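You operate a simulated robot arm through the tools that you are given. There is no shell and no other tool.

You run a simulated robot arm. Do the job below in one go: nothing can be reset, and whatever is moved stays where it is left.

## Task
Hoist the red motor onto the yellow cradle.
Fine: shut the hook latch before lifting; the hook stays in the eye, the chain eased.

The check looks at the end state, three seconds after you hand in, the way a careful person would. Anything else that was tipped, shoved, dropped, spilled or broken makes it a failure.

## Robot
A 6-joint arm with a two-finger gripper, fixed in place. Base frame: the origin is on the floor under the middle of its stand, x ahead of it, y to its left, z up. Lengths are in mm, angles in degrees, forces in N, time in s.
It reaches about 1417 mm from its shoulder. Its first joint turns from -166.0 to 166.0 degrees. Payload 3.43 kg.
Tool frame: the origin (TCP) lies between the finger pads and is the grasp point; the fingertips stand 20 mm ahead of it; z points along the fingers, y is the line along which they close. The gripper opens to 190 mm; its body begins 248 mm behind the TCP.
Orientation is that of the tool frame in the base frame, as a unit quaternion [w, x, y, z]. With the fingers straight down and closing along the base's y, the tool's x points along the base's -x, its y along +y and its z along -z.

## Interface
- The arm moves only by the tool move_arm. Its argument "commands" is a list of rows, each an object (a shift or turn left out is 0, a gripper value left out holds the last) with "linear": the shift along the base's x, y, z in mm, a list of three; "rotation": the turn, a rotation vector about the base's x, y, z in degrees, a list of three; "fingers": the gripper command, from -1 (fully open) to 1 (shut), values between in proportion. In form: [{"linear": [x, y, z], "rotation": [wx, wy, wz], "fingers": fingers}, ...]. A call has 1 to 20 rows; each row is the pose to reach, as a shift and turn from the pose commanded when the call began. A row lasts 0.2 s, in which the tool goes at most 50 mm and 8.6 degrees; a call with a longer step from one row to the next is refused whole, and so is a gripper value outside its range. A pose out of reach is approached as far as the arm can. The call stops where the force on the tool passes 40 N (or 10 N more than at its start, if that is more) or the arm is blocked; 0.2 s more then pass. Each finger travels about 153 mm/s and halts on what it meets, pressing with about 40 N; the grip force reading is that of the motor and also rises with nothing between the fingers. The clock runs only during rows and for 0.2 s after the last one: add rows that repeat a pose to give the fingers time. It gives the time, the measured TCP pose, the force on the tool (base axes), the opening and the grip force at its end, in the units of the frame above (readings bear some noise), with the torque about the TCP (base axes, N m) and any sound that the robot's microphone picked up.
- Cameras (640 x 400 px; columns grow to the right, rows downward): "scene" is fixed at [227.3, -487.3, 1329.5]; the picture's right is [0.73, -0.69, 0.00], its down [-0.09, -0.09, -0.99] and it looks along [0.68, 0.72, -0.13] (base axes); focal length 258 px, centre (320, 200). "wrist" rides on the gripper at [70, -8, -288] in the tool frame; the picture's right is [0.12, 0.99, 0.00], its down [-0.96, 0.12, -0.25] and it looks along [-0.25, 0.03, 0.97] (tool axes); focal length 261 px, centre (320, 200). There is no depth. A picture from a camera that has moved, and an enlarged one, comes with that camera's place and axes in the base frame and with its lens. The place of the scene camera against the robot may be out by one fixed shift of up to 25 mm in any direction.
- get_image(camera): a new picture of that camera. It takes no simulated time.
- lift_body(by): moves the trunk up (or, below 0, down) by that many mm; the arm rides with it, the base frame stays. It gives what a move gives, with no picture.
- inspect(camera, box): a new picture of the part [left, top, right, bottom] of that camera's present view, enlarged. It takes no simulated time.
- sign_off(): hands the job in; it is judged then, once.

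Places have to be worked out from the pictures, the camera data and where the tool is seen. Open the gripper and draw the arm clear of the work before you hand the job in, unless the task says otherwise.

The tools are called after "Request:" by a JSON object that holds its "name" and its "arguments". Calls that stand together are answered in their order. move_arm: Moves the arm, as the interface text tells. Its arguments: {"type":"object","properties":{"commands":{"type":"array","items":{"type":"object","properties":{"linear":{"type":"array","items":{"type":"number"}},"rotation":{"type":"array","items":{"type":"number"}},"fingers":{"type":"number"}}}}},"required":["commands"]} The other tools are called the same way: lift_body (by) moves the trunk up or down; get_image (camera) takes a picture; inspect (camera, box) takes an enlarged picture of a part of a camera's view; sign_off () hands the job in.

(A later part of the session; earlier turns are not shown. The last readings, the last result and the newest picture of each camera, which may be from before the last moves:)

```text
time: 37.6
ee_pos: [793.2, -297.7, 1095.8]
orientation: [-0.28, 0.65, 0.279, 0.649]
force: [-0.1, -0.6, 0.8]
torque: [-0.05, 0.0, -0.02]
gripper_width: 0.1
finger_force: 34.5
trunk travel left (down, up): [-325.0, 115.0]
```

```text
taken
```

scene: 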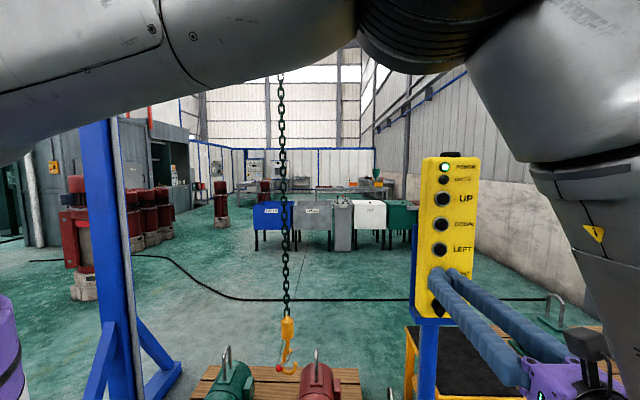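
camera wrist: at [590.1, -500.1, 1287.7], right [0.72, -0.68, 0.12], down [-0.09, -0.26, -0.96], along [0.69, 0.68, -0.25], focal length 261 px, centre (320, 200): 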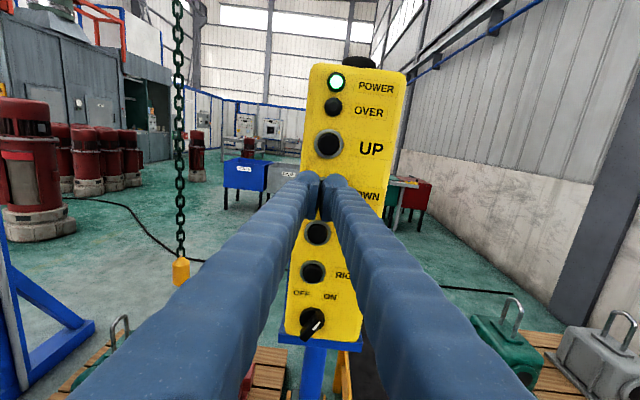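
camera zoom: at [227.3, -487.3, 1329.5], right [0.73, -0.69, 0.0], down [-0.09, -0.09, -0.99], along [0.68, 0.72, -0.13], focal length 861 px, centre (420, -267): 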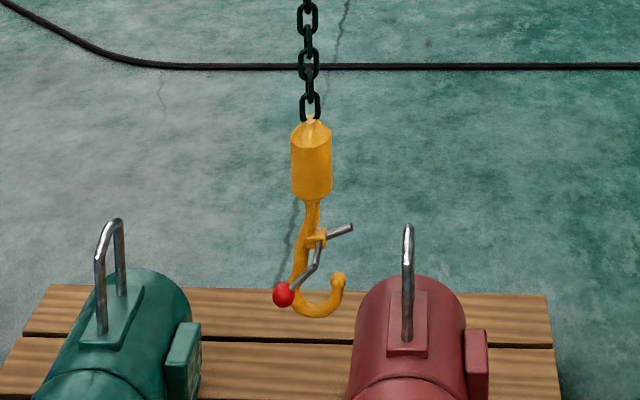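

The hook moved 43 mm right (30 px), with 88 px left to centre the throat on the eye. I'll repeat the same press once and then watch for swing.

Request:
{"name": "move_arm", "arguments": {"commands": [{"linear": [14, 14.7, 0]}, {"linear": [20, 21, 0]}, {"linear": [20, 21, 0]}, {"linear": [20, 21, 0]}, {"linear": [20, 21, 0]}, {"linear": [20, 21, 0]}, {"linear": [0, 0, 0]}, {"linear": [0, 0, 0]}, {"linear": [0, 0, 0]}]}}

Request:
{"name": "inspect", "arguments": {"camera": "scene", "box": [210, 280, 370, 400]}}

Request:
{"name": "move_arm", "arguments": {"commands": [{"linear": [0, 0, 0]}, {"linear": [0, 0, 0]}, {"linear": [0, 0, 0]}]}}

Request:
{"name": "inspect", "arguments": {"camera": "scene", "box": [210, 280, 370, 400]}}

```text
time: 39.6
ee_pos: [793.2, -297.6, 1095.9]
orientation: [-0.28, 0.65, 0.279, 0.649]
force: [0.6, 0.3, -0.9]
torque: [-0.03, 0.01, -0.02]
gripper_width: 0.1
finger_force: 34.4
trunk travel left (down, up): [-325.0, 115.0]
```

```text
3.33 times, centred on (290, 340) of scene
camera zoom: at [227.3, -487.3, 1329.5], right [0.73, -0.69, 0.0], down [-0.09, -0.09, -0.99], along [0.68, 0.72, -0.13], focal length 861 px, centre (420, -267)
```

zoom: 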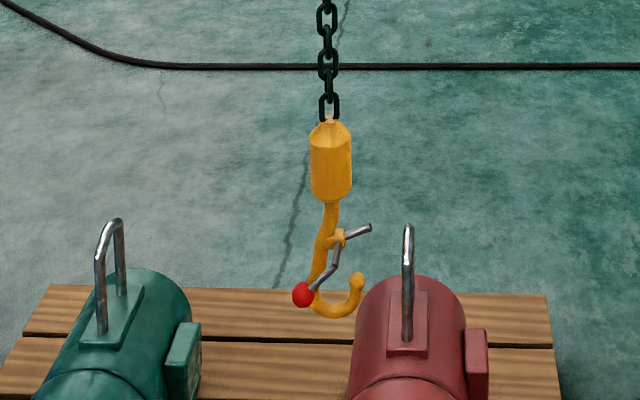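

```text
time: 40.4
ee_pos: [793.2, -297.4, 1095.3]
orientation: [-0.281, 0.65, 0.28, 0.649]
force: [-0.1, -0.1, -0.3]
torque: [0.01, 0.0, 0.01]
gripper_width: 0.0
finger_force: 34.4
trunk travel left (down, up): [-325.0, 115.0]
```

```text
3.33 times, centred on (290, 340) of scene
camera zoom: at [227.3, -487.3, 1329.5], right [0.73, -0.69, 0.0], down [-0.09, -0.09, -0.99], along [0.68, 0.72, -0.13], focal length 861 px, centre (420, -267)
```

zoom: 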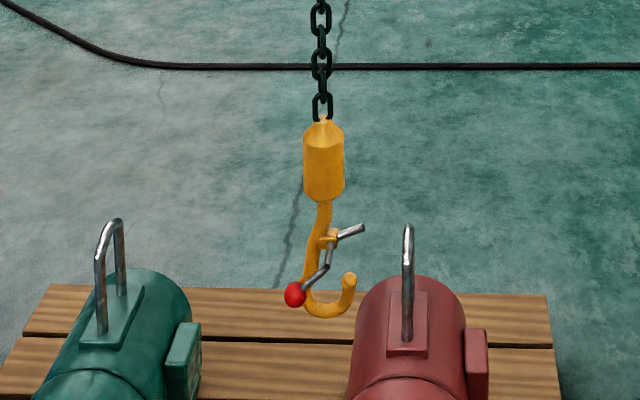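

The hook sways a little (about 8 px). I'll wait a couple of seconds and sample it, to learn the true resting position before entering the eye.

Request:
{"name": "move_arm", "arguments": {"commands": [{"linear": [0, 0, 0]}, {"linear": [0, 0, 0]}, {"linear": [0, 0, 0]}]}}

Request:
{"name": "inspect", "arguments": {"camera": "scene", "box": [210, 280, 370, 400]}}

Request:
{"name": "move_arm", "arguments": {"commands": [{"linear": [0, 0, 0]}, {"linear": [0, 0, 0]}, {"linear": [0, 0, 0]}]}}

Request:
{"name": "inspect", "arguments": {"camera": "scene", "box": [210, 280, 370, 400]}}

Request:
{"name": "move_arm", "arguments": {"commands": [{"linear": [0, 0, 0]}, {"linear": [0, 0, 0]}, {"linear": [0, 0, 0]}]}}

Request:
{"name": "inspect", "arguments": {"camera": "scene", "box": [210, 280, 370, 400]}}

```text
time: 41.2
ee_pos: [793.4, -297.4, 1096.2]
orientation: [-0.28, 0.65, 0.279, 0.649]
force: [0.2, -0.5, 0.8]
torque: [0.0, 0.03, 0.02]
gripper_width: 0.1
finger_force: 34.2
trunk travel left (down, up): [-325.0, 115.0]
```

```text
3.33 times, centred on (290, 340) of scene
camera zoom: at [227.3, -487.3, 1329.5], right [0.73, -0.69, 0.0], down [-0.09, -0.09, -0.99], along [0.68, 0.72, -0.13], focal length 861 px, centre (420, -267)
```

zoom: 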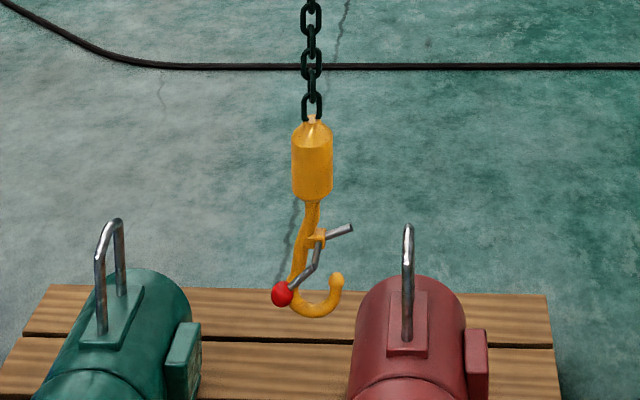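

```text
time: 42.0
ee_pos: [792.4, -297.6, 1094.9]
orientation: [-0.28, 0.65, 0.279, 0.649]
force: [0.3, 1.1, 0.6]
torque: [-0.01, 0.03, 0.0]
gripper_width: 0.1
finger_force: 34.5
trunk travel left (down, up): [-325.0, 115.0]
```

```text
3.33 times, centred on (290, 340) of scene
camera zoom: at [227.3, -487.3, 1329.5], right [0.73, -0.69, 0.0], down [-0.09, -0.09, -0.99], along [0.68, 0.72, -0.13], focal length 861 px, centre (420, -267)
```

zoom: 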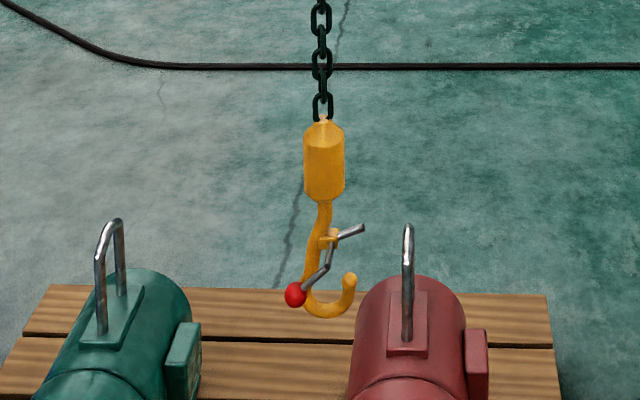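

```text
time: 42.8
ee_pos: [794.2, -297.8, 1096.1]
orientation: [-0.281, 0.649, 0.28, 0.649]
force: [0.2, -0.8, 0.8]
torque: [-0.03, -0.03, 0.02]
gripper_width: 0.1
finger_force: 33.8
trunk travel left (down, up): [-325.0, 115.0]
```

```text
3.33 times, centred on (290, 340) of scene
camera zoom: at [227.3, -487.3, 1329.5], right [0.73, -0.69, 0.0], down [-0.09, -0.09, -0.99], along [0.68, 0.72, -0.13], focal length 861 px, centre (420, -267)
```

zoom: 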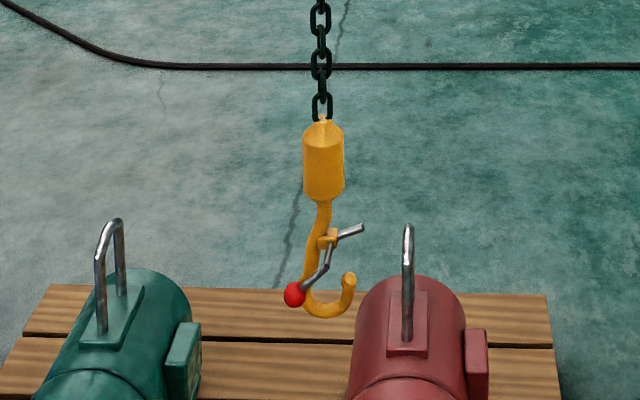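

It has settled with the tip near column 348, so each short press nets about 20 px (28 mm). I'll repeat short presses with settling pauses until the throat is centred, which means the tip at column ≈427.

Request:
{"name": "move_arm", "arguments": {"commands": [{"linear": [14, 14.7, 0]}, {"linear": [20, 21, 0]}, {"linear": [20, 21, 0]}, {"linear": [20, 21, 0]}, {"linear": [20, 21, 0]}, {"linear": [20, 21, 0]}, {"linear": [0, 0, 0]}, {"linear": [0, 0, 0]}, {"linear": [0, 0, 0]}, {"linear": [0, 0, 0]}, {"linear": [0, 0, 0]}, {"linear": [0, 0, 0]}, {"linear": [0, 0, 0]}, {"linear": [0, 0, 0]}, {"linear": [0, 0, 0]}, {"linear": [0, 0, 0]}, {"linear": [0, 0, 0]}]}}

Request:
{"name": "inspect", "arguments": {"camera": "scene", "box": [210, 280, 370, 400]}}

Request:
{"name": "move_arm", "arguments": {"commands": [{"linear": [0, 0, 0]}, {"linear": [0, 0, 0]}, {"linear": [0, 0, 0]}, {"linear": [0, 0, 0]}]}}

Request:
{"name": "inspect", "arguments": {"camera": "scene", "box": [210, 280, 370, 400]}}

```text
time: 46.4
ee_pos: [792.4, -299.7, 1096.6]
orientation: [-0.28, 0.65, 0.279, 0.649]
force: [-0.5, 0.5, 0.0]
torque: [0.0, -0.01, 0.03]
gripper_width: 0.0
finger_force: 34.5
trunk travel left (down, up): [-325.0, 115.0]
```

```text
3.33 times, centred on (290, 340) of scene
camera zoom: at [227.3, -487.3, 1329.5], right [0.73, -0.69, 0.0], down [-0.09, -0.09, -0.99], along [0.68, 0.72, -0.13], focal length 861 px, centre (420, -267)
```

zoom: 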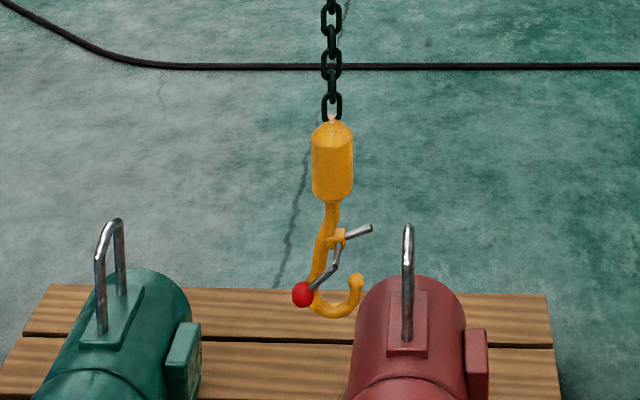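

```text
time: 47.4
ee_pos: [793.4, -298.4, 1094.6]
orientation: [-0.28, 0.65, 0.278, 0.649]
force: [-0.5, -1.0, -0.3]
torque: [-0.01, -0.02, 0.0]
gripper_width: 0.0
finger_force: 34.3
trunk travel left (down, up): [-325.0, 115.0]
```

```text
3.33 times, centred on (290, 340) of scene
camera zoom: at [227.3, -487.3, 1329.5], right [0.73, -0.69, 0.0], down [-0.09, -0.09, -0.99], along [0.68, 0.72, -0.13], focal length 861 px, centre (420, -267)
```

zoom: 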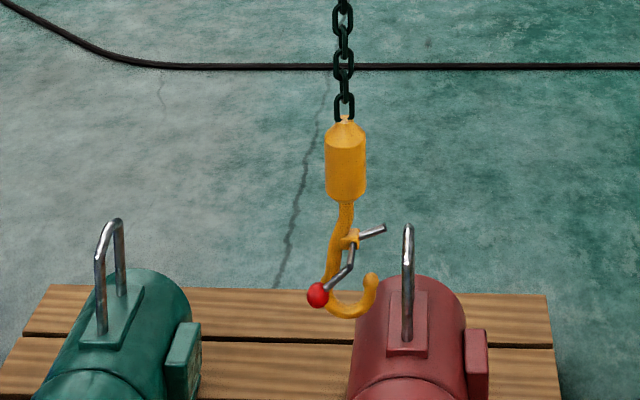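

It's still swaying a few millimetres around column ≈364. I'll sample once more before the next press.

Request:
{"name": "move_arm", "arguments": {"commands": [{"linear": [0, 0, 0]}, {"linear": [0, 0, 0]}, {"linear": [0, 0, 0]}]}}

Request:
{"name": "inspect", "arguments": {"camera": "scene", "box": [210, 280, 370, 400]}}

Request:
{"name": "move_arm", "arguments": {"commands": [{"linear": [0, 0, 0]}, {"linear": [0, 0, 0]}]}}

Request:
{"name": "inspect", "arguments": {"camera": "scene", "box": [210, 280, 370, 400]}}

Request:
{"name": "move_arm", "arguments": {"commands": [{"linear": [0, 0, 0]}, {"linear": [0, 0, 0]}]}}

Request:
{"name": "inspect", "arguments": {"camera": "scene", "box": [210, 280, 370, 400]}}

```text
time: 48.2
ee_pos: [792.5, -299.5, 1094.8]
orientation: [-0.28, 0.65, 0.279, 0.649]
force: [-0.1, -1.3, 0.4]
torque: [0.0, 0.01, 0.02]
gripper_width: 0.0
finger_force: 34.1
trunk travel left (down, up): [-325.0, 115.0]
```

```text
3.33 times, centred on (290, 340) of scene
camera zoom: at [227.3, -487.3, 1329.5], right [0.73, -0.69, 0.0], down [-0.09, -0.09, -0.99], along [0.68, 0.72, -0.13], focal length 861 px, centre (420, -267)
```

zoom: 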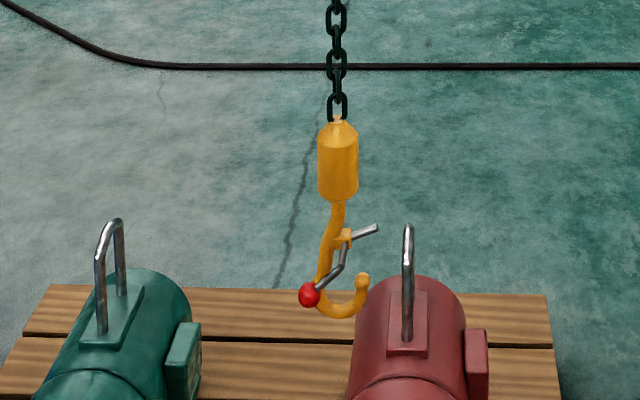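

```text
time: 48.8
ee_pos: [792.6, -299.7, 1096.1]
orientation: [-0.28, 0.65, 0.279, 0.649]
force: [-0.2, 1.0, 0.1]
torque: [0.0, -0.03, -0.01]
gripper_width: 0.0
finger_force: 34.3
trunk travel left (down, up): [-325.0, 115.0]
```

```text
3.33 times, centred on (290, 340) of scene
camera zoom: at [227.3, -487.3, 1329.5], right [0.73, -0.69, 0.0], down [-0.09, -0.09, -0.99], along [0.68, 0.72, -0.13], focal length 861 px, centre (420, -267)
```

zoom: 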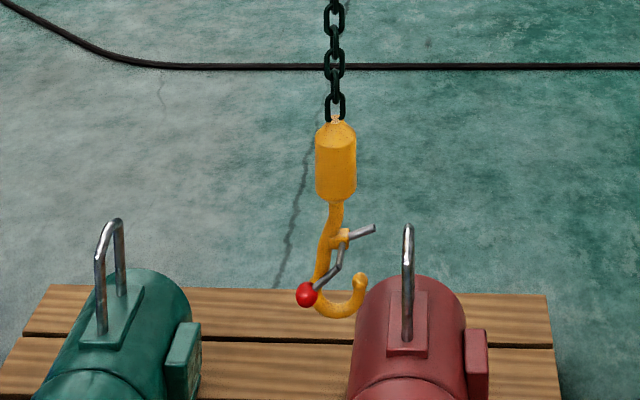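

```text
time: 49.4
ee_pos: [793.8, -298.1, 1095.9]
orientation: [-0.28, 0.65, 0.279, 0.649]
force: [-0.1, 0.2, -0.3]
torque: [-0.01, 0.04, 0.03]
gripper_width: 0.0
finger_force: 34.4
trunk travel left (down, up): [-325.0, 115.0]
```

```text
3.33 times, centred on (290, 340) of scene
camera zoom: at [227.3, -487.3, 1329.5], right [0.73, -0.69, 0.0], down [-0.09, -0.09, -0.99], along [0.68, 0.72, -0.13], focal length 861 px, centre (420, -267)
```

zoom: 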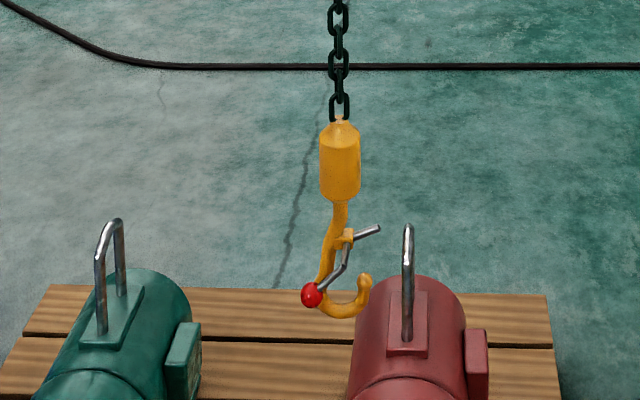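

The tip's rest position is now column ≈364. I'll use a pair of presses spaced about half a swing apart, so the sway cancels while the tip moves up to just short of the bar.

Request:
{"name": "move_arm", "arguments": {"commands": [{"linear": [13, 13.7, 0]}, {"linear": [20, 21, 0]}, {"linear": [20, 21, 0]}, {"linear": [20, 21, 0]}, {"linear": [20, 21, 0]}, {"linear": [8, 8.4, 0]}, {"linear": [20, 21, 0]}, {"linear": [20, 21, 0]}, {"linear": [20, 21, 0]}, {"linear": [20, 21, 0]}, {"linear": [0, 0, 0]}, {"linear": [0, 0, 0]}, {"linear": [0, 0, 0]}]}}

Request:
{"name": "inspect", "arguments": {"camera": "scene", "box": [210, 280, 370, 400]}}

Request:
{"name": "move_arm", "arguments": {"commands": [{"linear": [0, 0, 0]}, {"linear": [0, 0, 0]}, {"linear": [0, 0, 0]}, {"linear": [0, 0, 0]}]}}

Request:
{"name": "inspect", "arguments": {"camera": "scene", "box": [210, 280, 370, 400]}}

```text
time: 52.2
ee_pos: [793.2, -298.2, 1095.5]
orientation: [-0.28, 0.649, 0.28, 0.649]
force: [0.3, 0.2, -0.4]
torque: [-0.02, 0.03, -0.01]
gripper_width: 0.0
finger_force: 34.4
trunk travel left (down, up): [-325.0, 115.0]
```

```text
3.33 times, centred on (290, 340) of scene
camera zoom: at [227.3, -487.3, 1329.5], right [0.73, -0.69, 0.0], down [-0.09, -0.09, -0.99], along [0.68, 0.72, -0.13], focal length 861 px, centre (420, -267)
```

zoom: 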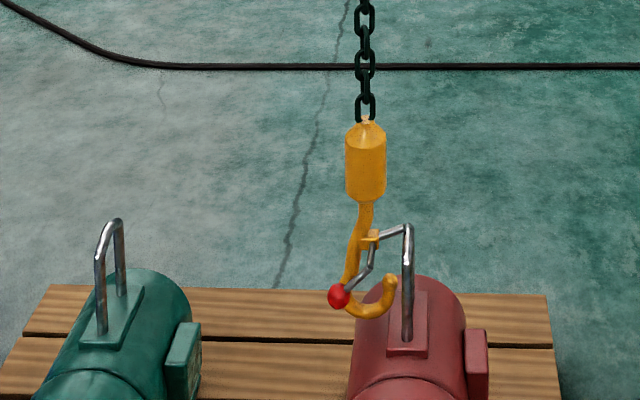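

```text
time: 53.2
ee_pos: [793.6, -298.0, 1096.1]
orientation: [-0.28, 0.65, 0.279, 0.649]
force: [-0.1, 0.6, 0.7]
torque: [-0.01, -0.03, -0.02]
gripper_width: 0.0
finger_force: 34.4
trunk travel left (down, up): [-325.0, 115.0]
```

```text
3.33 times, centred on (290, 340) of scene
camera zoom: at [227.3, -487.3, 1329.5], right [0.73, -0.69, 0.0], down [-0.09, -0.09, -0.99], along [0.68, 0.72, -0.13], focal length 861 px, centre (420, -267)
```

zoom: 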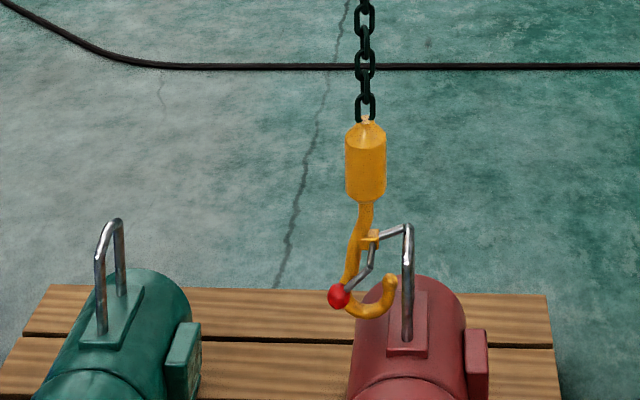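

The swing cancelled cleanly and the tip now rests just short of the eye (column 391 against the bar at 402). Before going through I want a side view of the hook against the eye legs and the latch, so I'll back away from the pendant and swing the arm round to the hook's left.

Request:
{"name": "move_arm", "arguments": {"commands": [{"linear": [-30, -32, 0]}, {"linear": [-62, -66, 0]}, {"linear": [-92, -96, 15]}, {"linear": [-115, -90, 50], "rotation": [0, 0, -5]}, {"linear": [-122, -58, 85], "rotation": [0, 0, -10]}, {"linear": [-124, -18, 112], "rotation": [0, 0, -15]}, {"linear": [-122, 25, 132], "rotation": [0, 0, -20]}, {"linear": [-118, 70, 147], "rotation": [0, 0, -25]}, {"linear": [-110, 117, 153], "rotation": [0, 0, -30]}, {"linear": [-98, 164, 155], "rotation": [0, 0, -35]}, {"linear": [-82, 210, 155], "rotation": [0, 0, -39]}, {"linear": [-62, 254, 155], "rotation": [0, 0, -43]}, {"linear": [-43, 299, 155], "rotation": [0, 0, -46.6]}, {"linear": [-43, 299, 155], "rotation": [0, 0, -46.6]}]}}

Request:
{"name": "get_image", "arguments": {"camera": "wrist"}}

Request:
{"name": "get_image", "arguments": {"camera": "scene"}}

```text
time: 56.2
ee_pos: [811.3, -65.1, 1221.3]
orientation: [-0.014, 0.706, 0.014, 0.708]
force: [0.5, -1.2, 0.0]
torque: [0.02, 0.01, 0.07]
gripper_width: 0.1
finger_force: 34.7
out of reach, approached as far as the arm can: row 10, 11, 12, 13, 14
trunk travel left (down, up): [-325.0, 115.0]
```

```text
taken
camera wrist: at [522.6, -68.4, 1291.1], right [0.04, -0.99, 0.12], down [-0.24, -0.12, -0.96], along [0.97, 0.01, -0.24], focal length 261 px, centre (320, 200)
```

wrist: 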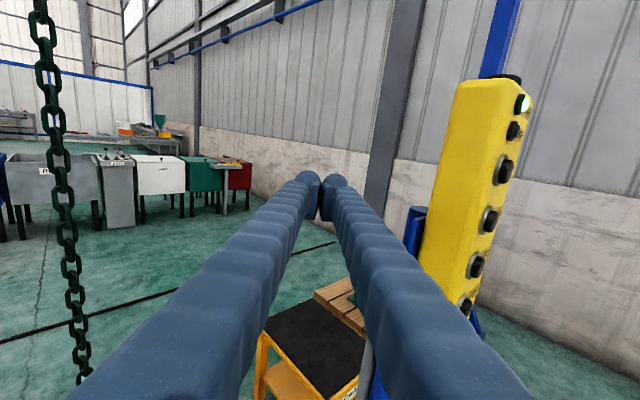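

```text
taken
```

scene: 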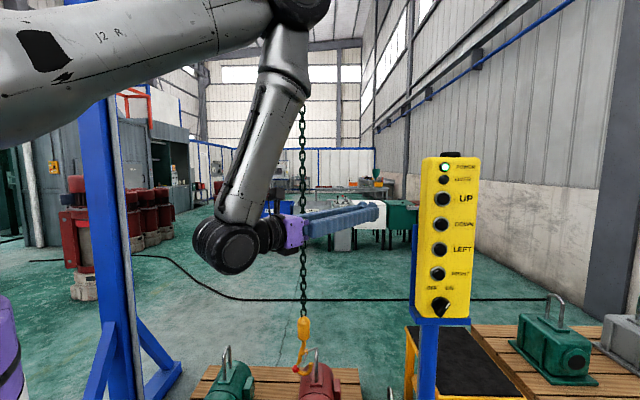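

The near position was too folded, but the arm is now clear of the pendant with the chain visible on the left. I'll carry on left to the far side of the hook, yawing towards the beam direction and staying about 150 mm from the chain.

Request:
{"name": "move_arm", "arguments": {"commands": [{"linear": [-4, 44, -15], "rotation": [0, 0, -3.8]}, {"linear": [-8, 88, -30], "rotation": [0, 0, -7.6]}, {"linear": [-12, 132, -45], "rotation": [0, 0, -11.4]}, {"linear": [-16, 176, -60], "rotation": [0, 0, -15.2]}, {"linear": [-20, 220, -75], "rotation": [0, 0, -19]}, {"linear": [-23, 264, -92], "rotation": [0, 0, -22.8]}, {"linear": [-25, 308, -110], "rotation": [0, 0, -26.6]}, {"linear": [-25, 352, -130], "rotation": [0, 0, -30.4]}, {"linear": [-25, 396, -150], "rotation": [0, 0, -34.2]}, {"linear": [-25, 440, -170], "rotation": [0, 0, -38]}, {"linear": [-25, 484, -190], "rotation": [0, 0, -41.8]}, {"linear": [-25, 525, -215], "rotation": [0, 0, -45.7]}, {"linear": [-25, 525, -215], "rotation": [0, 0, -45.7]}]}}

Request:
{"name": "get_image", "arguments": {"camera": "wrist"}}

Request:
{"name": "get_image", "arguments": {"camera": "scene"}}

```text
time: 59.0
ee_pos: [842.2, 141.9, 1008.0]
orientation: [-0.109, 0.702, 0.105, 0.696]
force: [0.8, -0.9, 0.2]
torque: [0.01, -0.02, 0.24]
gripper_width: 0.0
finger_force: 34.6
out of reach, approached as far as the arm can: row 1, 2, 3, 4, 5, 6, 7, 8, 9, 10, 11, 12, 13
trunk travel left (down, up): [-325.0, 115.0]
```

```text
taken
camera wrist: at [566.5, 63.5, 1081.4], right [0.3, -0.95, 0.11], down [-0.21, -0.18, -0.96], along [0.93, 0.26, -0.25], focal length 261 px, centre (320, 200)
```

wrist: 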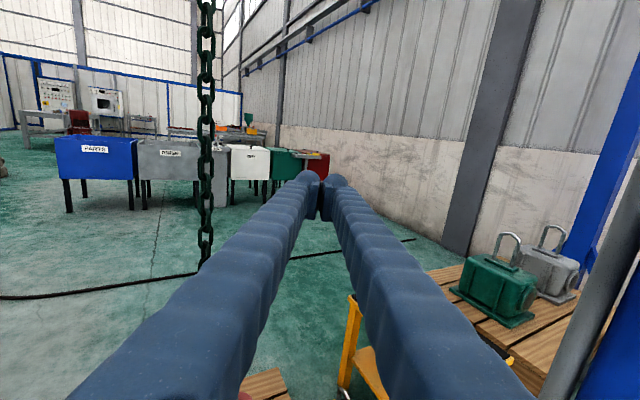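

```text
taken
```

scene: 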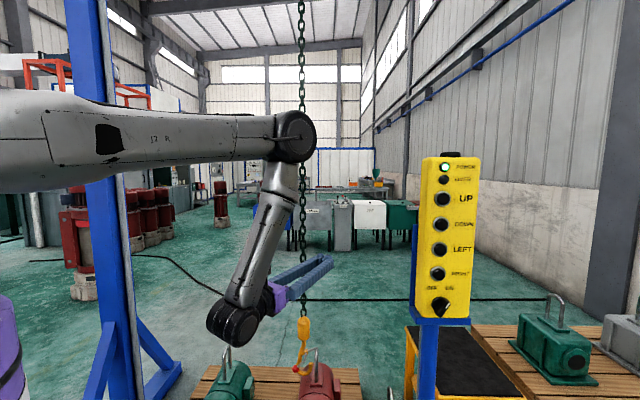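

The solver got stuck against a wrist limit, short of the goal but clear of everything. I'll choose a friendlier pose instead: tool pitched 45° down, heading nearly +x, with the camera left of and above the hook.

Request:
{"name": "move_arm", "arguments": {"commands": [{"linear": [-17, 17, -37], "rotation": [-0.7, 3.7, -1.0]}, {"linear": [-33, 35, -74], "rotation": [-1.5, 7.4, -2.0]}, {"linear": [-50, 52, -111], "rotation": [-2.2, 11.1, -2.9]}, {"linear": [-66, 69, -148], "rotation": [-2.9, 14.7, -3.9]}, {"linear": [-83, 87, -185], "rotation": [-3.7, 18.4, -4.9]}, {"linear": [-100, 104, -222], "rotation": [-4.4, 22.1, -5.9]}, {"linear": [-116, 121, -260], "rotation": [-5.1, 25.8, -6.9]}, {"linear": [-133, 139, -297], "rotation": [-5.8, 29.5, -7.8]}, {"linear": [-149, 156, -334], "rotation": [-6.6, 33.2, -8.8]}, {"linear": [-166, 173, -371], "rotation": [-7.3, 36.8, -9.8]}, {"linear": [-182, 191, -408], "rotation": [-8.0, 40.5, -10.8]}, {"linear": [-199, 208, -445], "rotation": [-8.8, 44.2, -11.8]}, {"linear": [-199, 208, -445], "rotation": [-8.8, 44.2, -11.8]}]}}

Request:
{"name": "get_image", "arguments": {"camera": "wrist"}}

Request:
{"name": "get_image", "arguments": {"camera": "scene"}}

```text
time: 61.8
ee_pos: [699.0, 208.4, 554.3]
orientation: [-0.156, 0.919, 0.096, 0.348]
force: [0.1, 1.0, 0.9]
torque: [-0.04, 0.0, -0.05]
gripper_width: 0.0
finger_force: 34.4
out of reach, approached as far as the arm can: row 1, 2, 3, 4, 5, 6, 7, 8, 9, 10, 11, 12, 13
trunk travel left (down, up): [-325.0, 115.0]
```

```text
taken
camera wrist: at [572.3, 119.5, 807.3], right [0.37, -0.92, -0.14], down [-0.83, -0.26, -0.49], along [0.42, 0.3, -0.86], focal length 261 px, centre (320, 200)
```

wrist: 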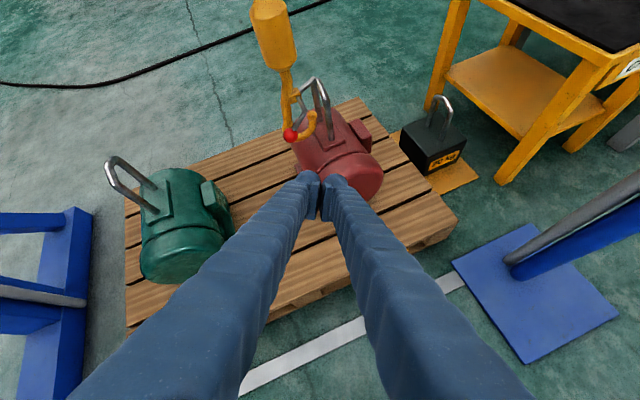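

```text
taken
```

scene: 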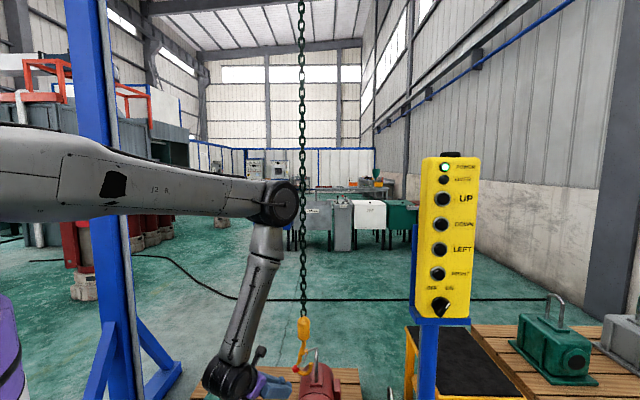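

This gives a good oblique view of the hook, latch and eye from another side. I'll zoom in on it.

Request:
{"name": "inspect", "arguments": {"camera": "wrist", "box": [250, 50, 370, 180]}}

Request:
{"name": "inspect", "arguments": {"camera": "wrist", "box": [270, 70, 350, 150]}}

Request:
{"name": "inspect", "arguments": {"camera": "scene", "box": [250, 300, 370, 400]}}

```text
3.08 times, centred on (310, 115) of wrist
camera zoom: at [572.3, 119.5, 807.3], right [0.37, -0.92, -0.14], down [-0.83, -0.26, -0.49], along [0.42, 0.3, -0.86], focal length 802 px, centre (351, 462)
```

zoom: 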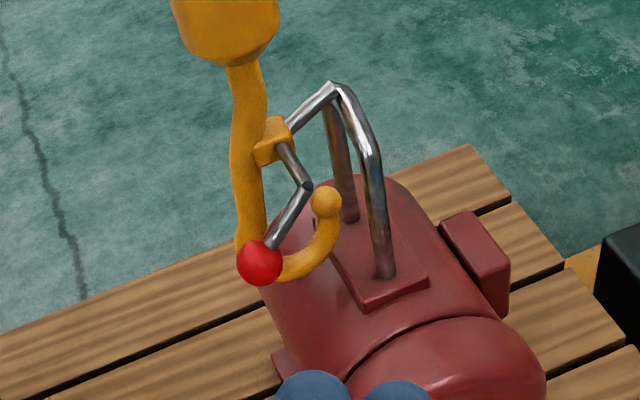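

```text
5.00 times, centred on (310, 110) of wrist
camera zoom: at [572.3, 119.5, 807.3], right [0.37, -0.92, -0.14], down [-0.83, -0.26, -0.49], along [0.42, 0.3, -0.86], focal length 1303 px, centre (370, 650)
```

zoom: 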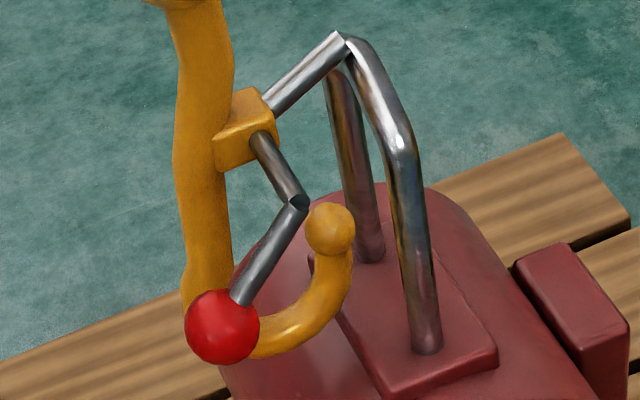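

```text
4.00 times, centred on (310, 350) of scene
camera zoom: at [227.3, -487.3, 1329.5], right [0.73, -0.69, 0.0], down [-0.09, -0.09, -0.99], along [0.68, 0.72, -0.13], focal length 1034 px, centre (360, -400)
```

zoom: 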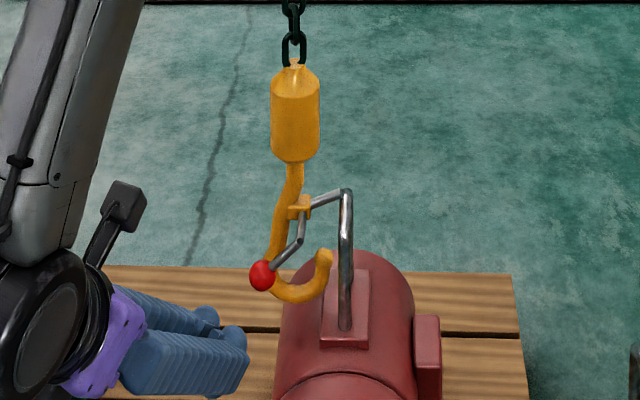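

Two-view measurement gives these positions (e along the beam, n across it):
- **Tip:** n≈954, centred between the eye legs at n≈915 and n≈984 (bar at e≈489, top z≈440).
- **Hook bottom:** z≈317, level with the eye's base plate, so the hook must come up about 20 mm before it goes in.
- **Latch:** gate open, with its knob at e≈390, n≈895; it closes by pushing the knob up.

I'll go back to the pendant along a path that keeps the wrist in its comfortable range.

Request:
{"name": "move_arm", "arguments": {"commands": [{"linear": [0, -13, 43], "rotation": [0.9, -2.88, 1.42]}, {"linear": [0, -27, 86], "rotation": [1.8, -5.77, 2.84]}, {"linear": [0, -40, 130], "rotation": [2.69, -8.65, 4.26]}, {"linear": [0, -54, 173], "rotation": [3.59, -11.54, 5.68]}, {"linear": [0, -67, 216], "rotation": [4.49, -14.42, 7.09]}, {"linear": [0, -81, 259], "rotation": [5.38, -17.31, 8.51]}, {"linear": [0, -94, 303], "rotation": [6.28, -20.19, 9.93]}, {"linear": [1, -108, 346], "rotation": [7.18, -23.08, 11.35]}, {"linear": [-2, -133, 383], "rotation": [8.08, -25.96, 12.77]}, {"linear": [-4, -158, 421], "rotation": [8.98, -28.84, 14.19]}, {"linear": [-7, -183, 458], "rotation": [9.87, -31.73, 15.61]}, {"linear": [-9, -208, 496], "rotation": [10.77, -34.61, 17.03]}, {"linear": [-12, -233, 533], "rotation": [11.67, -37.5, 18.44]}, {"linear": [-14, -258, 571], "rotation": [12.57, -40.38, 19.86]}, {"linear": [-17, -283, 608], "rotation": [13.46, -43.27, 21.28]}, {"linear": [-19, -308, 646], "rotation": [14.36, -46.15, 22.7]}, {"linear": [-19, -308, 646], "rotation": [14.36, -46.15, 22.7]}]}}

Request:
{"name": "get_image", "arguments": {"camera": "scene"}}

```text
time: 65.4
ee_pos: [681.4, -103.5, 1201.4]
orientation: [-0.28, 0.648, 0.279, 0.65]
force: [-0.5, 0.0, -0.4]
torque: [0.03, -0.01, 0.01]
gripper_width: 0.0
finger_force: 34.3
trunk travel left (down, up): [-325.0, 115.0]
```

```text
taken
```

scene: 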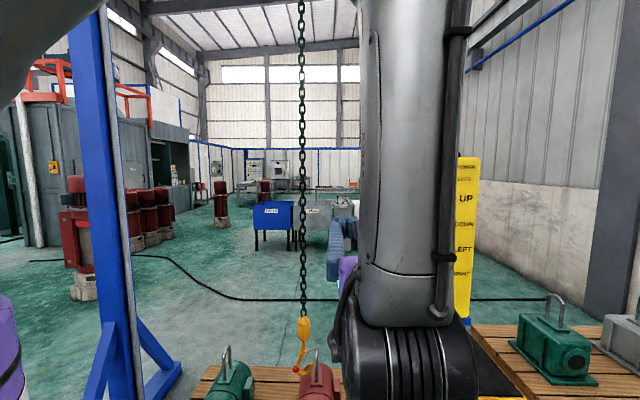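

I'm back near the pendant. Next I'll go round to the standoff in front of UP.

Request:
{"name": "move_arm", "arguments": {"commands": [{"linear": [-5, -45, 15]}, {"linear": [-8, -90, 30]}, {"linear": [-5, -135, 45]}, {"linear": [5, -178, 60]}, {"linear": [18, -220, 70]}, {"linear": [35, -255, 76.7]}, {"linear": [60, -254, 76.7]}, {"linear": [87, -226.5, 76.7]}, {"linear": [113.5, -198.7, 76.7]}, {"linear": [113.5, -198.7, 76.7]}]}}

Request:
{"name": "inspect", "arguments": {"camera": "scene", "box": [390, 130, 510, 330]}}

Request:
{"name": "inspect", "arguments": {"camera": "scene", "box": [210, 280, 370, 400]}}

Request:
{"name": "get_image", "arguments": {"camera": "wrist"}}

```text
time: 67.6
ee_pos: [797.4, -301.3, 1278.4]
orientation: [-0.279, 0.648, 0.278, 0.651]
force: [-0.7, 0.6, 0.5]
torque: [-0.05, 0.0, -0.05]
gripper_width: 0.0
finger_force: 34.4
trunk travel left (down, up): [-325.0, 115.0]
```

```text
2.00 times, centred on (450, 230) of scene
camera zoom: at [227.3, -487.3, 1329.5], right [0.73, -0.69, 0.0], down [-0.09, -0.09, -0.99], along [0.68, 0.72, -0.13], focal length 517 px, centre (60, 140)
```

zoom: 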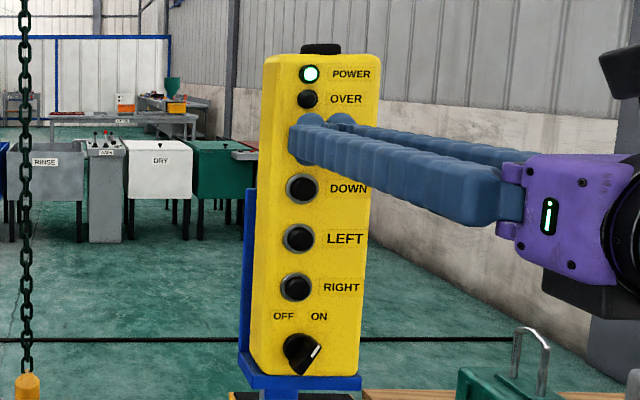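

```text
3.33 times, centred on (290, 340) of scene
camera zoom: at [227.3, -487.3, 1329.5], right [0.73, -0.69, 0.0], down [-0.09, -0.09, -0.99], along [0.68, 0.72, -0.13], focal length 861 px, centre (420, -267)
```

zoom: 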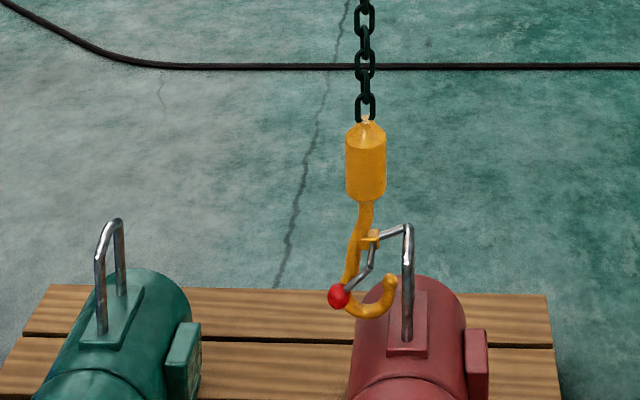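

```text
taken
camera wrist: at [591.8, -504.2, 1348.3], right [0.72, -0.68, 0.12], down [-0.08, -0.26, -0.96], along [0.69, 0.68, -0.24], focal length 261 px, centre (320, 200)
```

wrist: 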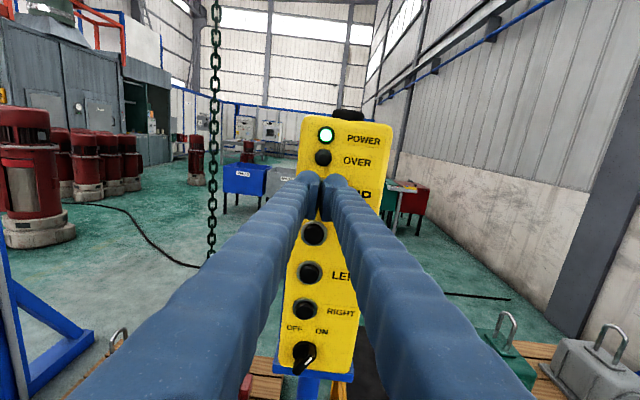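

The fingertips are aligned with UP. I'll make a short press (about 0.55 s) to raise the hook roughly 18 mm.

Request:
{"name": "move_arm", "arguments": {"commands": [{"linear": [12, 14.5, -1]}, {"linear": [18, 22, -1]}, {"linear": [18, 22, -1]}, {"linear": [18, 22, -1]}, {"linear": [0, 0, -1]}, {"linear": [0, 0, -1]}, {"linear": [0, 0, -1]}]}}

Request:
{"name": "inspect", "arguments": {"camera": "scene", "box": [210, 280, 370, 400]}}

```text
time: 69.2
ee_pos: [796.7, -301.5, 1277.5]
orientation: [-0.28, 0.648, 0.28, 0.651]
force: [1.0, 1.6, 0.3]
torque: [-0.07, 0.02, -0.04]
gripper_width: 0.0
finger_force: 34.1
trunk travel left (down, up): [-325.0, 115.0]
```

```text
3.33 times, centred on (290, 340) of scene
camera zoom: at [227.3, -487.3, 1329.5], right [0.73, -0.69, 0.0], down [-0.09, -0.09, -0.99], along [0.68, 0.72, -0.13], focal length 861 px, centre (420, -267)
```

zoom: 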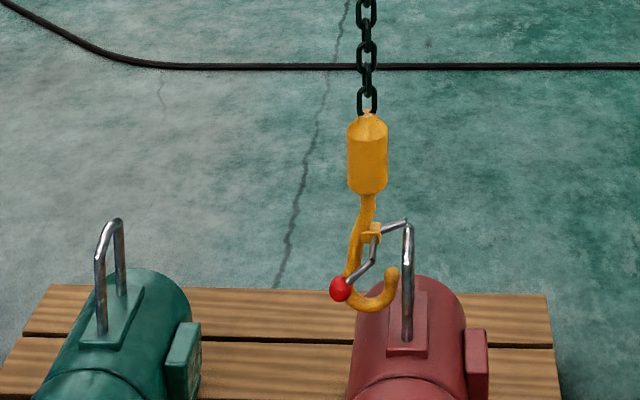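

It rose about 11 mm, so one more identical press gives the roughly 20 mm I want.

Request:
{"name": "move_arm", "arguments": {"commands": [{"linear": [12, 14.5, 0]}, {"linear": [18, 22, 0]}, {"linear": [18, 22, 0]}, {"linear": [18, 22, 0]}, {"linear": [0, 0, 0]}, {"linear": [0, 0, 0]}, {"linear": [0, 0, 0]}]}}

Request:
{"name": "inspect", "arguments": {"camera": "scene", "box": [250, 300, 370, 400]}}

```text
time: 70.8
ee_pos: [795.5, -299.5, 1277.1]
orientation: [-0.28, 0.648, 0.28, 0.651]
force: [0.0, 0.4, 0.5]
torque: [-0.02, 0.03, -0.04]
gripper_width: 0.2
finger_force: 34.7
trunk travel left (down, up): [-325.0, 115.0]
```

```text
4.00 times, centred on (310, 350) of scene
camera zoom: at [227.3, -487.3, 1329.5], right [0.73, -0.69, 0.0], down [-0.09, -0.09, -0.99], along [0.68, 0.72, -0.13], focal length 1034 px, centre (360, -400)
```

zoom: 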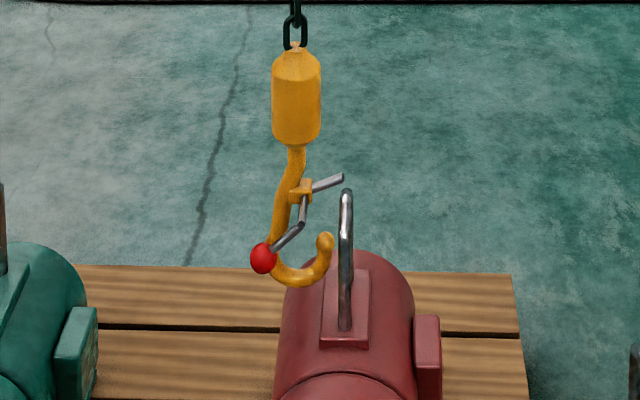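

The hook is up about 21 mm: the tip is now about 19 mm under the bar and the bottom about 20 mm above the plate. Next I'll press RIGHT twice, half a swing apart, to slide the tip through the eye (about 50 mm).

Request:
{"name": "move_arm", "arguments": {"commands": [{"linear": [0, 0, -45]}, {"linear": [0, 0, -90]}, {"linear": [0, 0, -135]}, {"linear": [0, 0, -180]}, {"linear": [0, 0, -180]}, {"linear": [12, 14.5, -180]}, {"linear": [18, 22, -180]}, {"linear": [18, 22, -180]}, {"linear": [18, 22, -180]}, {"linear": [18, 22, -180]}, {"linear": [18, 22, -180]}, {"linear": [7, 8, -180]}, {"linear": [18, 22, -180]}, {"linear": [18, 22, -180]}, {"linear": [18, 22, -180]}, {"linear": [18, 22, -180]}, {"linear": [18, 22, -180]}, {"linear": [0, 0, -180]}, {"linear": [0, 0, -180]}, {"linear": [0, 0, -180]}]}}

Request:
{"name": "inspect", "arguments": {"camera": "scene", "box": [250, 300, 370, 400]}}

Request:
{"name": "move_arm", "arguments": {"commands": [{"linear": [0, 0, 0]}, {"linear": [0, 0, 0]}, {"linear": [0, 0, 0]}, {"linear": [0, 0, 0]}]}}

Request:
{"name": "inspect", "arguments": {"camera": "scene", "box": [250, 300, 370, 400]}}

```text
time: 75.0
ee_pos: [795.6, -300.9, 1096.8]
orientation: [-0.28, 0.649, 0.279, 0.65]
force: [1.0, 0.9, 0.0]
torque: [-0.01, 0.01, -0.02]
gripper_width: 0.0
finger_force: 34.7
trunk travel left (down, up): [-325.0, 115.0]
```

```text
4.00 times, centred on (310, 350) of scene
camera zoom: at [227.3, -487.3, 1329.5], right [0.73, -0.69, 0.0], down [-0.09, -0.09, -0.99], along [0.68, 0.72, -0.13], focal length 1034 px, centre (360, -400)
```

zoom: 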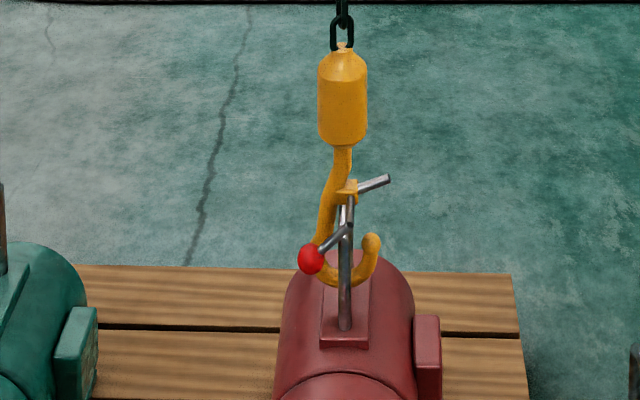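

```text
time: 76.0
ee_pos: [796.3, -300.5, 1096.2]
orientation: [-0.28, 0.648, 0.279, 0.65]
force: [-0.8, 0.2, -1.3]
torque: [0.0, -0.02, -0.02]
gripper_width: 0.0
finger_force: 34.3
trunk travel left (down, up): [-325.0, 115.0]
```

```text
4.00 times, centred on (310, 350) of scene
camera zoom: at [227.3, -487.3, 1329.5], right [0.73, -0.69, 0.0], down [-0.09, -0.09, -0.99], along [0.68, 0.72, -0.13], focal length 1034 px, centre (360, -400)
```

zoom: 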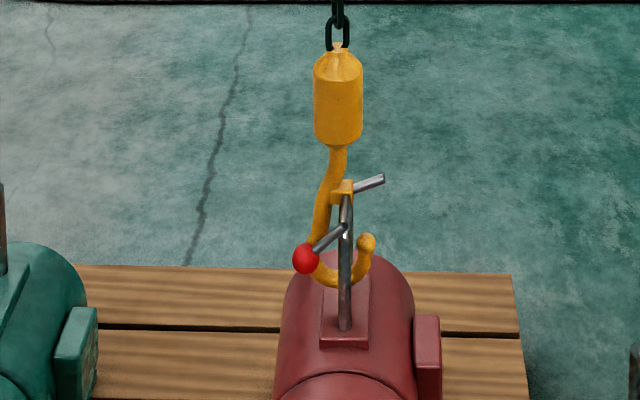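

The tip has gone cleanly through the eye and the bar sits in the throat (tip at column ≈367, bar at 346). Before closing the latch I'll raise the hook about 40 mm so the bar drops to the bowl without taking load.

Request:
{"name": "move_arm", "arguments": {"commands": [{"linear": [0, 0, 45]}, {"linear": [0, 0, 90]}, {"linear": [0, 0, 135]}, {"linear": [0, 0, 180]}, {"linear": [0, 0, 180]}, {"linear": [12, 14.5, 180]}, {"linear": [18, 22, 180]}, {"linear": [18, 22, 180]}, {"linear": [18, 22, 180]}, {"linear": [18, 22, 180]}, {"linear": [18, 22, 180]}, {"linear": [18, 22, 180]}, {"linear": [0, 0, 180]}, {"linear": [0, 0, 180]}, {"linear": [0, 0, 180]}, {"linear": [0, 0, 180]}]}}

Request:
{"name": "inspect", "arguments": {"camera": "scene", "box": [250, 300, 370, 400]}}

```text
time: 79.4
ee_pos: [795.5, -301.4, 1276.1]
orientation: [-0.28, 0.648, 0.279, 0.651]
force: [-0.3, -1.0, 0.7]
torque: [0.04, -0.01, 0.02]
gripper_width: 0.2
finger_force: 34.4
trunk travel left (down, up): [-325.0, 115.0]
```

```text
4.00 times, centred on (310, 350) of scene
camera zoom: at [227.3, -487.3, 1329.5], right [0.73, -0.69, 0.0], down [-0.09, -0.09, -0.99], along [0.68, 0.72, -0.13], focal length 1034 px, centre (360, -400)
```

zoom: 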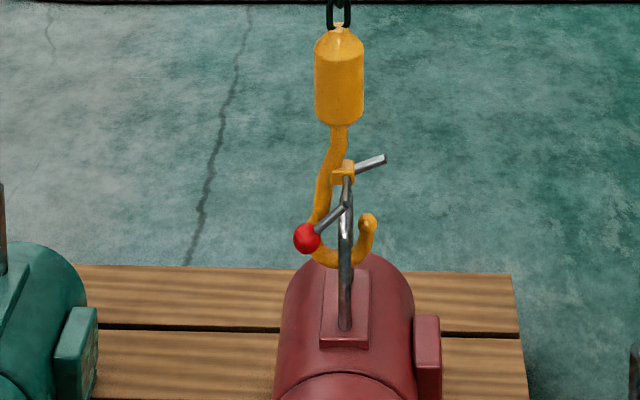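

It rose about 28 mm. I'll add one shorter press (about 16 mm) to leave ample room for the gate to swing past the bar.

Request:
{"name": "move_arm", "arguments": {"commands": [{"linear": [12, 14.5, 0]}, {"linear": [18, 22, 0]}, {"linear": [18, 22, 0]}, {"linear": [18, 22, 0]}, {"linear": [18, 22, 0]}, {"linear": [0, 0, 0]}, {"linear": [0, 0, 0]}, {"linear": [0, 0, 0]}]}}

Request:
{"name": "inspect", "arguments": {"camera": "scene", "box": [250, 300, 370, 400]}}

```text
time: 81.2
ee_pos: [795.5, -300.7, 1277.2]
orientation: [-0.28, 0.648, 0.279, 0.65]
force: [0.9, 0.6, 0.6]
torque: [-0.03, 0.03, -0.05]
gripper_width: 0.0
finger_force: 34.8
trunk travel left (down, up): [-325.0, 115.0]
```

```text
4.00 times, centred on (310, 350) of scene
camera zoom: at [227.3, -487.3, 1329.5], right [0.73, -0.69, 0.0], down [-0.09, -0.09, -0.99], along [0.68, 0.72, -0.13], focal length 1034 px, centre (360, -400)
```

zoom: 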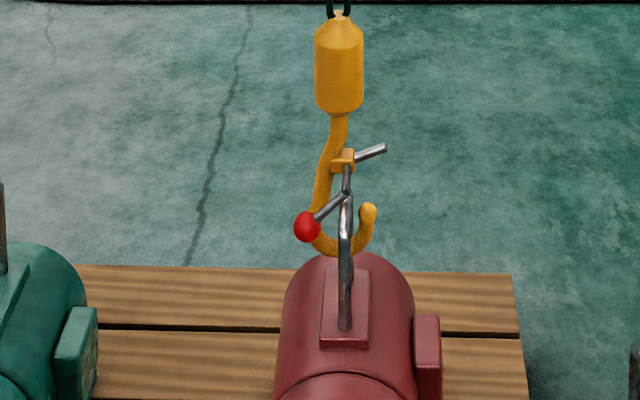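

The hook is raised about 44 mm in all, with slack left. By measurement the latch knob is at e≈444, n≈894, z≈466, and its axle is about 45 mm up and to the right. I'll back away from the pendant and return towards the hook.

Request:
{"name": "move_arm", "arguments": {"commands": [{"linear": [-27, -28, 0]}, {"linear": [-54, -55, 0]}, {"linear": [-80, -54, 0]}, {"linear": [-98, -20, -8]}, {"linear": [-110, 24, -18]}, {"linear": [-116, 68, -30]}, {"linear": [-118, 113, -45]}, {"linear": [-117, 158, -60]}, {"linear": [-115, 201, -77]}, {"linear": [-115, 201, -77]}]}}

Request:
{"name": "move_arm", "arguments": {"commands": [{"linear": [7.5, 20, -40], "rotation": [-0.9, 0.86, 0]}, {"linear": [15, 40, -80], "rotation": [-1.8, 1.7, 0]}, {"linear": [22.5, 60, -120], "rotation": [-2.7, 2.6, 0]}, {"linear": [30, 80, -160], "rotation": [-3.6, 3.4, 0]}, {"linear": [37.5, 100, -200], "rotation": [-4.5, 4.3, 0]}, {"linear": [45, 120, -240], "rotation": [-5.4, 5.1, 0]}, {"linear": [52.5, 140, -280], "rotation": [-6.3, 6.0, 0]}, {"linear": [60, 160, -320], "rotation": [-7.3, 6.9, 0]}, {"linear": [67.5, 180, -360], "rotation": [-8.2, 7.7, 0]}, {"linear": [75, 200, -400], "rotation": [-9.1, 8.6, 0]}, {"linear": [82.5, 220, -440], "rotation": [-10.0, 9.4, 0]}, {"linear": [90, 240, -480], "rotation": [-10.9, 10.3, 0]}, {"linear": [97.5, 260, -520], "rotation": [-11.8, 11.1, 0]}, {"linear": [105, 280, -560], "rotation": [-12.7, 12.0, 0]}, {"linear": [112.5, 300, -600], "rotation": [-13.6, 12.8, 0]}, {"linear": [120, 320, -640], "rotation": [-14.5, 13.7, 0]}, {"linear": [120, 320, -640], "rotation": [-14.5, 13.7, 0]}]}}

Request:
{"name": "get_image", "arguments": {"camera": "wrist"}}

Request:
{"name": "get_image", "arguments": {"camera": "scene"}}

```text
time: 83.4
ee_pos: [681.2, -99.4, 1198.8]
orientation: [-0.28, 0.649, 0.279, 0.65]
force: [0.2, 0.0, 1.0]
torque: [0.03, 0.0, -0.04]
gripper_width: 0.0
finger_force: 33.8
trunk travel left (down, up): [-325.0, 115.0]
```

```text
time: 87.0
ee_pos: [801.0, 219.9, 558.4]
orientation: [-0.227, 0.752, 0.324, 0.528]
force: [0.3, 0.4, -0.4]
torque: [0.0, -0.01, 0.03]
gripper_width: 0.0
finger_force: 34.8
trunk travel left (down, up): [-325.0, 115.0]
```

```text
taken
camera wrist: at [624.6, 46.6, 723.5], right [0.75, -0.65, 0.11], down [-0.3, -0.49, -0.82], along [0.59, 0.58, -0.56], focal length 261 px, centre (320, 200)
```

wrist: 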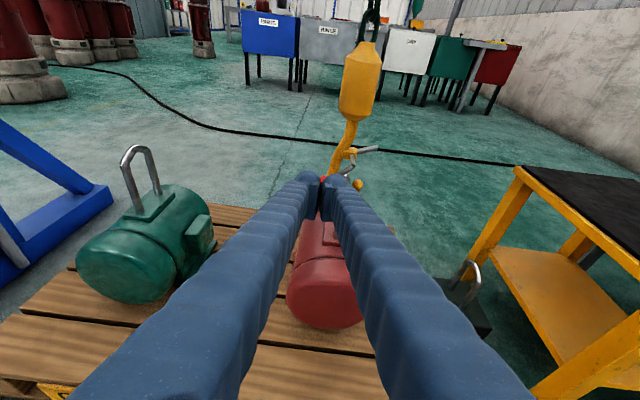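

```text
taken
```

scene: 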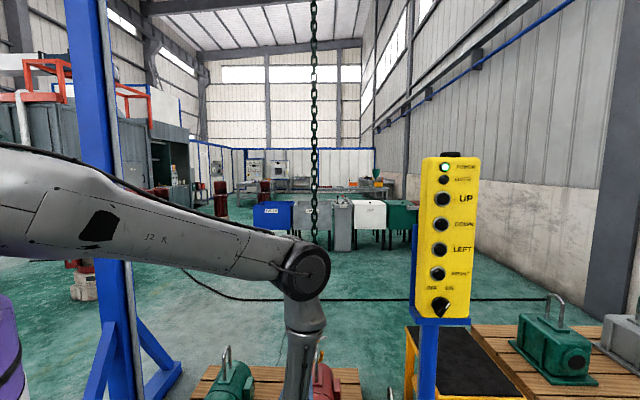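

The hook is just beyond the fingertips in the wrist view. I'll zoom in to measure the knob and latch from here.

Request:
{"name": "inspect", "arguments": {"camera": "wrist", "box": [280, 90, 400, 220]}}

Request:
{"name": "inspect", "arguments": {"camera": "scene", "box": [250, 240, 370, 400]}}

```text
3.08 times, centred on (340, 155) of wrist
camera zoom: at [624.6, 46.6, 723.5], right [0.75, -0.65, 0.11], down [-0.3, -0.49, -0.82], along [0.59, 0.58, -0.56], focal length 802 px, centre (258, 338)
```

zoom: 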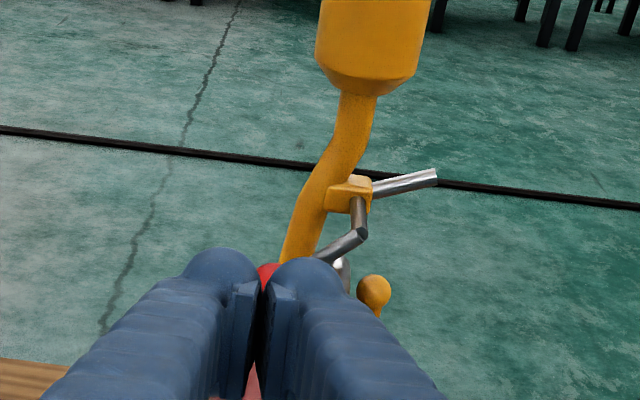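

```text
2.50 times, centred on (310, 320) of scene
camera zoom: at [227.3, -487.3, 1329.5], right [0.73, -0.69, 0.0], down [-0.09, -0.09, -0.99], along [0.68, 0.72, -0.13], focal length 646 px, centre (345, -100)
```

zoom: 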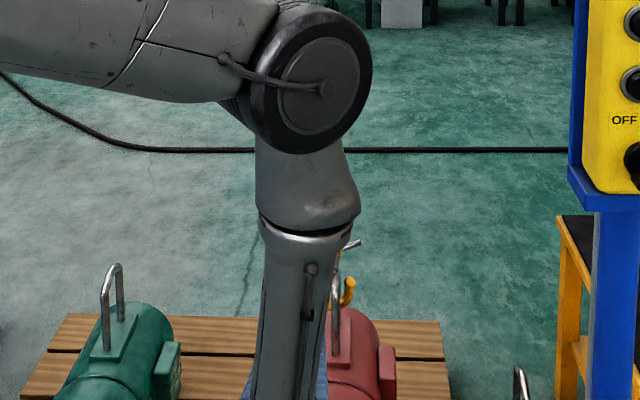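

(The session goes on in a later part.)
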